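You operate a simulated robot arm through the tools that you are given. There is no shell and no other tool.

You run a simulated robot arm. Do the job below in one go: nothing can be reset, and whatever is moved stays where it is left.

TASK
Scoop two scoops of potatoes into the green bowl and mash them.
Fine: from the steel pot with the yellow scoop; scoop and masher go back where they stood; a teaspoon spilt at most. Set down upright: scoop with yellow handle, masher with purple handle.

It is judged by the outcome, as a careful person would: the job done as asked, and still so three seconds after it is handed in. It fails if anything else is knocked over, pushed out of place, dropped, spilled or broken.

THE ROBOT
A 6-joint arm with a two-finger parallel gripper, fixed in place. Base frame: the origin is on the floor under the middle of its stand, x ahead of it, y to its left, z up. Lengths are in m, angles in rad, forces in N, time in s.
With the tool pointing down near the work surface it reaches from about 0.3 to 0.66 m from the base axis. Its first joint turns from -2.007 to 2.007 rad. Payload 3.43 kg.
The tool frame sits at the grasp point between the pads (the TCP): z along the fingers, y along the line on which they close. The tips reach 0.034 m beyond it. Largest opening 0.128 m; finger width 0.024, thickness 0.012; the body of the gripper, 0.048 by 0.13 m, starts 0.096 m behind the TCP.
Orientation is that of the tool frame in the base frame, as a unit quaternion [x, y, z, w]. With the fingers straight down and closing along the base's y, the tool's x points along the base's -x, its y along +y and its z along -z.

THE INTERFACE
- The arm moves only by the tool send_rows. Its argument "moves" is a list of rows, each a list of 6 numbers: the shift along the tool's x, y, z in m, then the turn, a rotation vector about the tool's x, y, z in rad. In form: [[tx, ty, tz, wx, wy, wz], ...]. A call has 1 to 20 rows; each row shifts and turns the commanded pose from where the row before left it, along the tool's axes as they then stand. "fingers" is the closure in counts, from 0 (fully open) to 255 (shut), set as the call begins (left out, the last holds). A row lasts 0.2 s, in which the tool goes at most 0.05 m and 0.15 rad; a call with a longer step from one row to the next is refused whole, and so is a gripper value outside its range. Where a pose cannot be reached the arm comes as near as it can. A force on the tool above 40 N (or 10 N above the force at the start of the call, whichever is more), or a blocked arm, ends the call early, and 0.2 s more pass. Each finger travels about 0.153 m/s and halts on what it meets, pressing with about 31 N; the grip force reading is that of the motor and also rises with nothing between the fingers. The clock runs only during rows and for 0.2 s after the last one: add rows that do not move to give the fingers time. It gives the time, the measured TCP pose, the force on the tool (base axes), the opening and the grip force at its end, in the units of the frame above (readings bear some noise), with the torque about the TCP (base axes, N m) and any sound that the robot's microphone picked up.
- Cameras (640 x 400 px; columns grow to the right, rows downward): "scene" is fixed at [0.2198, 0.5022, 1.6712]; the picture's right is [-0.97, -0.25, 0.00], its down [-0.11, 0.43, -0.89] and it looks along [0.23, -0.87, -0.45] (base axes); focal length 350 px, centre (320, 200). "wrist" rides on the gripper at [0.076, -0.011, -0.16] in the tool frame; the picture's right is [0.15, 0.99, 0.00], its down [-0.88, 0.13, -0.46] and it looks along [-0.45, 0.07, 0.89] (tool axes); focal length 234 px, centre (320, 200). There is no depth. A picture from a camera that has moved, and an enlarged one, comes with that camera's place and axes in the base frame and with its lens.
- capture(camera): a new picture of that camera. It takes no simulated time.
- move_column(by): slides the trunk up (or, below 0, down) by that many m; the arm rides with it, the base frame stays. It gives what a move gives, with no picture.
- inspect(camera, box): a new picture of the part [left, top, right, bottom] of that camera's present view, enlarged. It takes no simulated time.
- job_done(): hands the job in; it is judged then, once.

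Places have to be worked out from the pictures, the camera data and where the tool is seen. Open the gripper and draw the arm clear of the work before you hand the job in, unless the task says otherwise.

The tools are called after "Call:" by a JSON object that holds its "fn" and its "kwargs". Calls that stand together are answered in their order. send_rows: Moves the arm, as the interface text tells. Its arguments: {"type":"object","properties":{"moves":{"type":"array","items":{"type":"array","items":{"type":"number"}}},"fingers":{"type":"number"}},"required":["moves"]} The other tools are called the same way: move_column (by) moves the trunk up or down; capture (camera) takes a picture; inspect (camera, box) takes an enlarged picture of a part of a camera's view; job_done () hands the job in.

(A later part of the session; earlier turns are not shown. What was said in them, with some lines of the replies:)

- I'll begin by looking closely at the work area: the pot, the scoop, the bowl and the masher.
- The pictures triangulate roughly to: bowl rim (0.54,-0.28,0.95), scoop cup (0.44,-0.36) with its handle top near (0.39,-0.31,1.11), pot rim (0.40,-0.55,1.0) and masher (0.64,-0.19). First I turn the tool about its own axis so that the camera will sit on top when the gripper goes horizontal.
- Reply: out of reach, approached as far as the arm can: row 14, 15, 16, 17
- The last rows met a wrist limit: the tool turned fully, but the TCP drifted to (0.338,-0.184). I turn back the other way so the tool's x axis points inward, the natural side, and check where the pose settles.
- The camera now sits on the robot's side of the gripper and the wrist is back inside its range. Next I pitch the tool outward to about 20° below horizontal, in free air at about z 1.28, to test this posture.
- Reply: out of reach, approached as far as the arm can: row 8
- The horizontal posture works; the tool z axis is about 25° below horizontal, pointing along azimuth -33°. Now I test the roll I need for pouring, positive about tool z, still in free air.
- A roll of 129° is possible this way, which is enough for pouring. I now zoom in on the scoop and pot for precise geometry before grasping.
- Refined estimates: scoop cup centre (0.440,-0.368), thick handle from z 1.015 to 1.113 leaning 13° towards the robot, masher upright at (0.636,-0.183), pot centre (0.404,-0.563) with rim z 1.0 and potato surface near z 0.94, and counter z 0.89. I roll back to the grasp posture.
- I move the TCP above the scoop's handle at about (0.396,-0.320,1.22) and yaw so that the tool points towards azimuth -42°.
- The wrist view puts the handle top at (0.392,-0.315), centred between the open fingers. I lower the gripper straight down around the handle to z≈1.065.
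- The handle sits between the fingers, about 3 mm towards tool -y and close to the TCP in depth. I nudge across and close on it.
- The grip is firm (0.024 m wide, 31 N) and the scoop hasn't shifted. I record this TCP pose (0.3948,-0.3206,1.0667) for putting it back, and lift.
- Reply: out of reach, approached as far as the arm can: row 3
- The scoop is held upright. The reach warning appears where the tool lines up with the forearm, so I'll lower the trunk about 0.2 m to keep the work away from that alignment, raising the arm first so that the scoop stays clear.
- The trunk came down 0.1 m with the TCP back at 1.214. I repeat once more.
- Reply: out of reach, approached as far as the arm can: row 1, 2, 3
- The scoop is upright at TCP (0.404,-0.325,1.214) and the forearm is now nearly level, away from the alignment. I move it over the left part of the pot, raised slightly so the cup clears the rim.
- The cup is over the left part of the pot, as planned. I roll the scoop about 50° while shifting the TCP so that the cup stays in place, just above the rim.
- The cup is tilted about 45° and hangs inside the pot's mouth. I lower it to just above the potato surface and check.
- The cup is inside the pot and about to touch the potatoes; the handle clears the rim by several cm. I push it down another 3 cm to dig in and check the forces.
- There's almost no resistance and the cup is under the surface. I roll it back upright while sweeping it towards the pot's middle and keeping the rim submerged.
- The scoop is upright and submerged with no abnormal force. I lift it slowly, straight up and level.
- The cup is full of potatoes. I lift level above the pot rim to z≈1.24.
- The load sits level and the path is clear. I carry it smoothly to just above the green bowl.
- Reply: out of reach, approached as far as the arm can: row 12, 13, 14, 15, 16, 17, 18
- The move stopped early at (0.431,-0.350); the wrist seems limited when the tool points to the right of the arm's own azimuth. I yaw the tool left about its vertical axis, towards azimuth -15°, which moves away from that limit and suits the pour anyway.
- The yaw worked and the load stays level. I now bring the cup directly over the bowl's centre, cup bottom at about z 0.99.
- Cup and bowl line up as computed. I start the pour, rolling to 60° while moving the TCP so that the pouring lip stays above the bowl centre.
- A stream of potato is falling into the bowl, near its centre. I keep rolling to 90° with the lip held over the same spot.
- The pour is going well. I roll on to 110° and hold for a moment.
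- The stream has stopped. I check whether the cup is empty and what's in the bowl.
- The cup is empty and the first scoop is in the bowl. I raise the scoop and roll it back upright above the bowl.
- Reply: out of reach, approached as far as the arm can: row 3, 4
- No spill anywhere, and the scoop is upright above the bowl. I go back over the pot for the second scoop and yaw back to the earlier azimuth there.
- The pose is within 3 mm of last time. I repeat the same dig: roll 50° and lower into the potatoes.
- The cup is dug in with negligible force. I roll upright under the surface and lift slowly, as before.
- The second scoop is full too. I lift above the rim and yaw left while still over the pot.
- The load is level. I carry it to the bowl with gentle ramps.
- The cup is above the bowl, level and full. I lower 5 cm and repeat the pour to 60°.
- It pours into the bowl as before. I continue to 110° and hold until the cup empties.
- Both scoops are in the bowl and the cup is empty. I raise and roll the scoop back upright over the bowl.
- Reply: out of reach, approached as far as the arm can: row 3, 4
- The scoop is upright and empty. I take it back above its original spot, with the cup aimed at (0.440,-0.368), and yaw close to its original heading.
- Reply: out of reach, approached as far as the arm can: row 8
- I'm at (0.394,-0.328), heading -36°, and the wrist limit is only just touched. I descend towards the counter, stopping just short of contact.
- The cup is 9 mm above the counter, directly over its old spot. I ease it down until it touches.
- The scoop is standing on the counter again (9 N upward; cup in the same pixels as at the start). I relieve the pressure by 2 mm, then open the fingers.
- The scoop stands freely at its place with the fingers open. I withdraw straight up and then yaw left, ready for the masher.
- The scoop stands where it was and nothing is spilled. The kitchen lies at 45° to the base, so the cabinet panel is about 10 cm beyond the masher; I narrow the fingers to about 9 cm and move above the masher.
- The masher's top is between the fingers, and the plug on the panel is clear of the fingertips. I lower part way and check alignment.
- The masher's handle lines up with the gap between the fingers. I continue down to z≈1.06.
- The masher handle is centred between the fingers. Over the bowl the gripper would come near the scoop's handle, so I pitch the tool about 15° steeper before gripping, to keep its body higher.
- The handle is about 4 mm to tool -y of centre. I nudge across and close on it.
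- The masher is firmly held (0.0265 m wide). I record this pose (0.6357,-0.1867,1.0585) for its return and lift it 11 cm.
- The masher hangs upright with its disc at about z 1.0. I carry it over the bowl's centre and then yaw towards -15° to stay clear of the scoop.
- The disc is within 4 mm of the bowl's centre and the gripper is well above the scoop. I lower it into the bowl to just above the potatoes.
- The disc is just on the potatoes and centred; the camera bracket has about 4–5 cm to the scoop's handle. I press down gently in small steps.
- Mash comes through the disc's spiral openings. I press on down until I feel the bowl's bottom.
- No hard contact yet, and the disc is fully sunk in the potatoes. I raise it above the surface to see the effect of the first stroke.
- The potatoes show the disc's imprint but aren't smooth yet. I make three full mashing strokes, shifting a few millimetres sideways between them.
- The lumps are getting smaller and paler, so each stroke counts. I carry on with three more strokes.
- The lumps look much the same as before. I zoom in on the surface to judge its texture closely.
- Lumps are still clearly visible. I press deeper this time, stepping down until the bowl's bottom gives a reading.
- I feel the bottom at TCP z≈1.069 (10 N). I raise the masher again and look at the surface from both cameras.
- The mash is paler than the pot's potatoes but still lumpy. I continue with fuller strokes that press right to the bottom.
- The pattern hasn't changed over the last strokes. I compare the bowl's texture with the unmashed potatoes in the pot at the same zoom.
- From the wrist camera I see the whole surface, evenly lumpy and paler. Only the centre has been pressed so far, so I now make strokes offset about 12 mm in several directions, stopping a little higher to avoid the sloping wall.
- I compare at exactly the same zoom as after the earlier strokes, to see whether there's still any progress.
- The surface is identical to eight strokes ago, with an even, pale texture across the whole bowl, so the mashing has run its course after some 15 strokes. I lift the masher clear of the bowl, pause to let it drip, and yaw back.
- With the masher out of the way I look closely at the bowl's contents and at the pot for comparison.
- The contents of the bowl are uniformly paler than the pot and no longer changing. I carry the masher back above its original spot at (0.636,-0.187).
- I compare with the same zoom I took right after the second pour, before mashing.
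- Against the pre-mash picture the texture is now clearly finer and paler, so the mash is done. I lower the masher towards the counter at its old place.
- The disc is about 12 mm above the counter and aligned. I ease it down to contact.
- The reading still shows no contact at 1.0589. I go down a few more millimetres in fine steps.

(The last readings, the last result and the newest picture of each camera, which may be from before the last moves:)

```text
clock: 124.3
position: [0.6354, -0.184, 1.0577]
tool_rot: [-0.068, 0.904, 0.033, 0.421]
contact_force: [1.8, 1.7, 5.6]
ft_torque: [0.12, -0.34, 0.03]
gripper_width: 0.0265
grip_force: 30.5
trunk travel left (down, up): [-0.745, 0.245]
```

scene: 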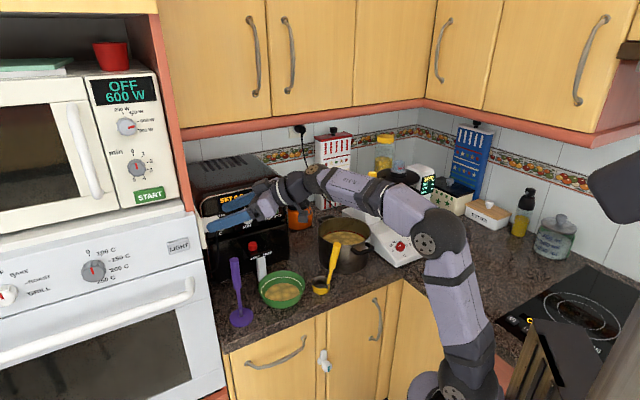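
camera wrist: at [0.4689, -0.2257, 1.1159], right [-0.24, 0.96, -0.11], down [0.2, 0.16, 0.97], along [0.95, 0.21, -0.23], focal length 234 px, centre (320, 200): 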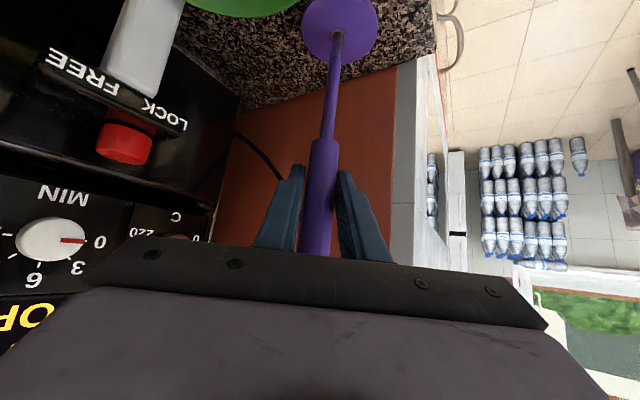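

Contact at 6 N: the masher stands on the counter. I ease off slightly and open the fingers to 9 cm.

Call:
{"fn": "send_rows", "kwargs": {"moves": [[-0.0009, 0, -0.0008, 0, 0, 0], [0, 0, 0, 0, 0, 0]]}}

Call:
{"fn": "send_rows", "kwargs": {"moves": [[0, 0, 0, 0, 0, 0], [0, 0, 0, 0, 0, 0], [0, 0, 0, 0, 0, 0], [0, 0, 0, 0, 0, 0]], "fingers": 75}}

Call:
{"fn": "inspect", "kwargs": {"camera": "scene", "box": [180, 190, 340, 340]}}

Call:
{"fn": "capture", "kwargs": {"camera": "wrist"}}

```text
clock: 124.9
position: [0.636, -0.1854, 1.0597]
tool_rot: [-0.068, 0.904, 0.034, 0.42]
contact_force: [1.1, 1.3, 3.4]
ft_torque: [0.08, -0.42, 0.06]
gripper_width: 0.0263
grip_force: 30.9
trunk travel left (down, up): [-0.745, 0.245]
```

```text
clock: 125.9
position: [0.635, -0.1862, 1.0577]
tool_rot: [-0.068, 0.904, 0.034, 0.42]
contact_force: [-0.3, -0.6, 1.0]
ft_torque: [-0.03, 0.0, 0.02]
gripper_width: 0.0905
grip_force: 0.1
trunk travel left (down, up): [-0.745, 0.245]
```

```text
2.67 times, centred on (260, 265) of scene
camera zoom: at [0.2198, 0.5022, 1.6712], right [-0.97, -0.25, 0.0], down [-0.11, 0.43, -0.89], along [0.23, -0.87, -0.45], focal length 932 px, centre (480, 27)
```

zoom: 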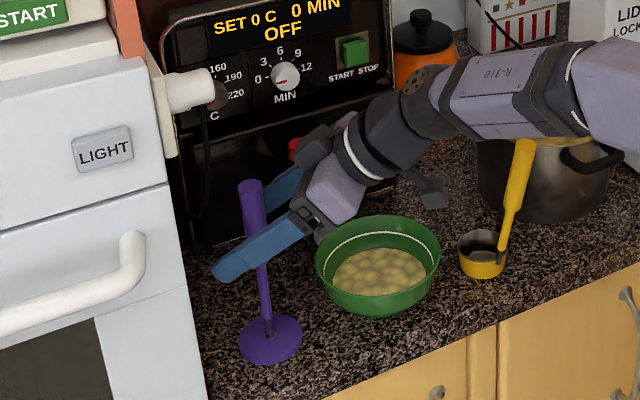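

```text
taken
camera wrist: at [0.4678, -0.2229, 1.1025], right [-0.24, 0.96, -0.11], down [0.2, 0.16, 0.97], along [0.95, 0.21, -0.23], focal length 234 px, centre (320, 200)
```

wrist: 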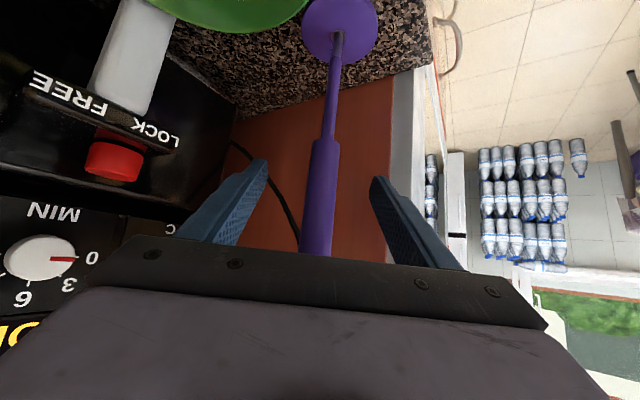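

The masher stands upright on its old spot with the fingers open. I withdraw straight up.

Call:
{"fn": "send_rows", "kwargs": {"moves": [[-0.0153, 0.0001, -0.0129, 0, 0, 0], [-0.0153, 0.0001, -0.0129, 0, 0, 0], [-0.0153, 0.0001, -0.0129, 0, 0, 0], [-0.0153, 0.0001, -0.0129, 0, 0, 0], [-0.0153, 0.0001, -0.0129, 0, 0, 0], [-0.0153, 0.0001, -0.0129, 0, 0, 0], [-0.0153, 0.0001, -0.0129, 0, 0, 0], [-0.0153, 0.0001, -0.0129, 0, 0, 0]]}}

Call:
{"fn": "capture", "kwargs": {"camera": "scene"}}

Call:
{"fn": "inspect", "kwargs": {"camera": "scene", "box": [210, 200, 390, 330]}}

```text
clock: 127.7
position: [0.6333, -0.1841, 1.2177]
tool_rot: [-0.068, 0.904, 0.034, 0.42]
contact_force: [0.3, -0.3, -0.7]
ft_torque: [0.02, -0.01, -0.01]
gripper_width: 0.0904
grip_force: 0.1
trunk travel left (down, up): [-0.745, 0.245]
```

```text
taken
```

scene: 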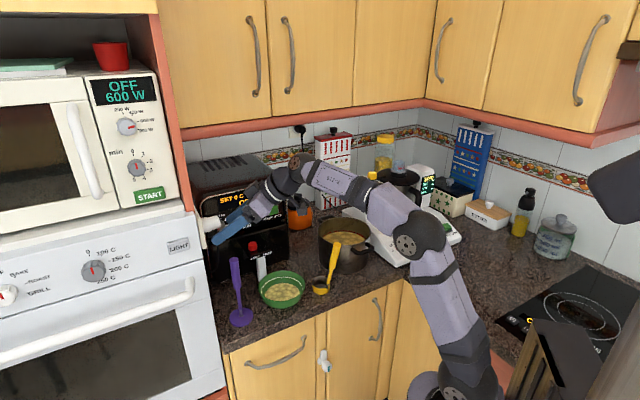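

```text
3.08 times, centred on (300, 265) of scene
camera zoom: at [0.2198, 0.5022, 1.6712], right [-0.97, -0.25, 0.0], down [-0.11, 0.43, -0.89], along [0.23, -0.87, -0.45], focal length 1076 px, centre (382, 0)
```

zoom: 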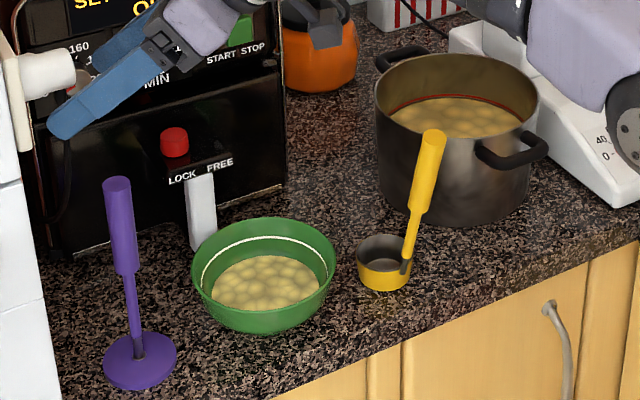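

Masher, scoop, bowl and pot match their starting positions in the picture, and the counter is clean. I draw the arm back, clear of the work.

Call:
{"fn": "send_rows", "kwargs": {"moves": [[0.0065, 0.0136, -0.02, 0, 0, 0], [0.0065, 0.0136, -0.02, 0, 0, 0], [0.0065, 0.0136, -0.02, 0, 0, 0], [0.0065, 0.0136, -0.02, 0, 0, 0], [0.0065, 0.0136, -0.02, 0, 0, 0], [0.0065, 0.0136, -0.02, 0, 0, 0], [0.0065, 0.0136, -0.02, 0, 0, 0], [0.0065, 0.0136, -0.02, 0, 0, 0], [0.0065, 0.0136, -0.02, 0, 0, 0], [0.0065, 0.0136, -0.02, 0, 0, 0]]}}

Call:
{"fn": "capture", "kwargs": {"camera": "scene"}}

Call:
{"fn": "inspect", "kwargs": {"camera": "scene", "box": [250, 250, 330, 315]}}

Call:
{"fn": "capture", "kwargs": {"camera": "wrist"}}

```text
clock: 129.9
position: [0.4424, -0.0894, 1.3088]
tool_rot: [-0.068, 0.904, 0.035, 0.42]
contact_force: [-0.1, 0.1, 0.4]
ft_torque: [0.02, 0.01, -0.02]
gripper_width: 0.0905
grip_force: 0.1
out of reach, approached as far as the arm can: row 9, 10
trunk travel left (down, up): [-0.745, 0.245]
```

```text
taken
```

scene: 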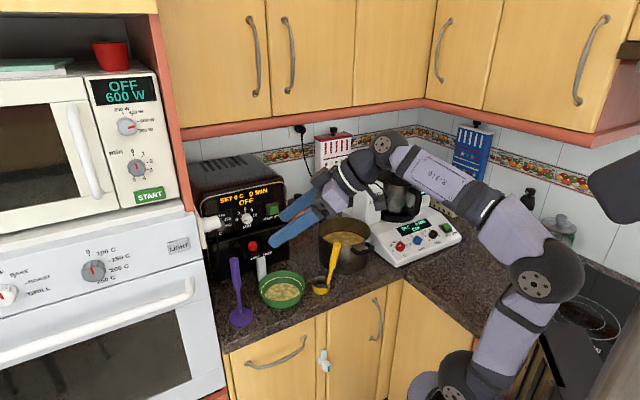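

```text
6.15 times, centred on (290, 282) of scene
camera zoom: at [0.2198, 0.5022, 1.6712], right [-0.97, -0.25, 0.0], down [-0.11, 0.43, -0.89], along [0.23, -0.87, -0.45], focal length 2152 px, centre (505, -308)
```

zoom: 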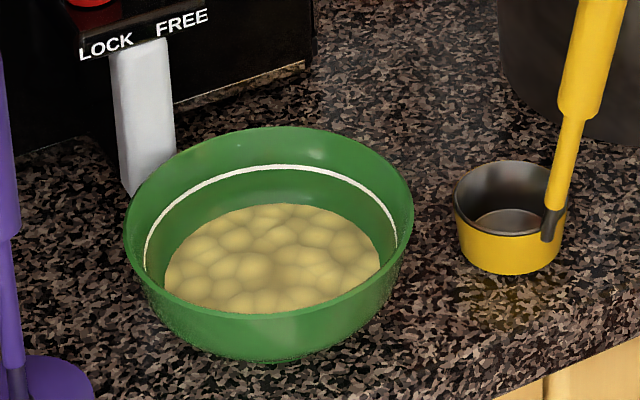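

```text
taken
camera wrist: at [0.2735, -0.1273, 1.3527], right [-0.24, 0.96, -0.11], down [0.2, 0.16, 0.97], along [0.95, 0.21, -0.23], focal length 234 px, centre (320, 200)
```

wrist: 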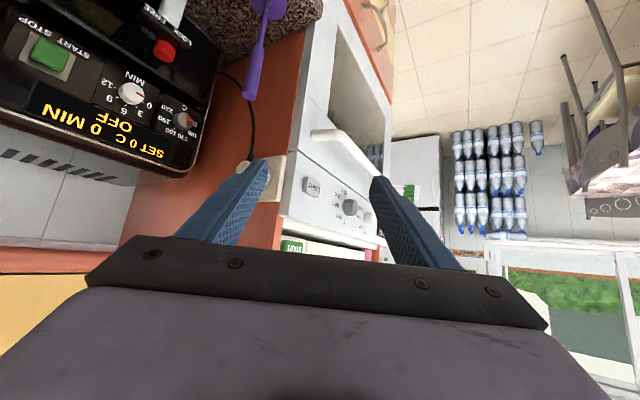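

Everything stands as it should, and the mash lies evenly in the bowl below the white line. I open the gripper fully and raise the trunk back up, so the arm is well clear.

Call:
{"fn": "send_rows", "kwargs": {"moves": [[0, 0, 0, 0, 0, 0], [0, 0, 0, 0, 0, 0], [0, 0, 0, 0, 0, 0]], "fingers": 0}}

Call:
{"fn": "move_column", "kwargs": {"by": 0.15}}

Call:
{"fn": "capture", "kwargs": {"camera": "scene"}}

Call:
{"fn": "inspect", "kwargs": {"camera": "scene", "box": [210, 200, 390, 330]}}

```text
clock: 130.7
position: [0.4425, -0.0901, 1.3084]
tool_rot: [-0.069, 0.904, 0.034, 0.42]
contact_force: [-0.2, 0.2, -1.0]
ft_torque: [0.04, 0.01, 0.01]
gripper_width: 0.1279
grip_force: 0.1
trunk travel left (down, up): [-0.745, 0.245]
```

```text
clock: 132.4
position: [0.4422, -0.0896, 1.4593]
tool_rot: [-0.068, 0.904, 0.034, 0.42]
contact_force: [1.6, -0.5, 0.6]
ft_torque: [-0.01, -0.02, 0.0]
gripper_width: 0.1281
grip_force: 0.0
trunk travel left (down, up): [-0.895, 0.095]
```

```text
taken
```

scene: 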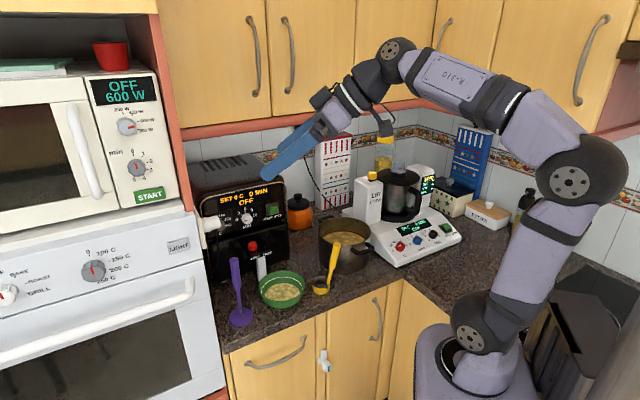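

```text
3.08 times, centred on (300, 265) of scene
camera zoom: at [0.2198, 0.5022, 1.6712], right [-0.97, -0.25, 0.0], down [-0.11, 0.43, -0.89], along [0.23, -0.87, -0.45], focal length 1076 px, centre (382, 0)
```

zoom: 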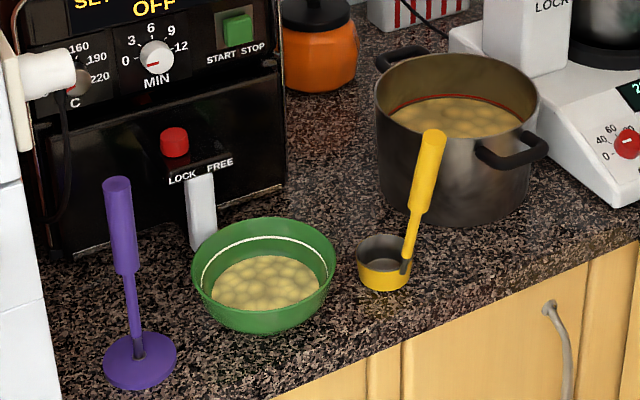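

Scoop, masher, bowl and pot are all in place and upright, two scoops are mashed in the bowl, the counter is clean, and the arm is clear with its gripper open. I hand the job in.

Call:
{"fn": "job_done", "kwargs": {}}

```text
The job is handed in.
```

I put two scoops of potato from the steel pot into the green bowl, mashed them there, and handed the job in.

- **Scooping:** Both scoops were full, and I saw nothing spilt on the counter.
- **Mashing:** I gave the potatoes about 15 strokes. The mash came out finer and paler than the potatoes in the pot, but still visibly lumpy. The look stopped changing after about the seventh stroke, so I took it as done. The camera pictures could not confirm that it is fully mashed.
- **Scoop:** It stands upright where it was, with its handle turned about 5° from its original direction because of a wrist limit.
- **Masher:** It stands upright on its original spot.
- **Everything else:** The bowl and pot have not moved. The gripper is open and the arm is clear of the work.
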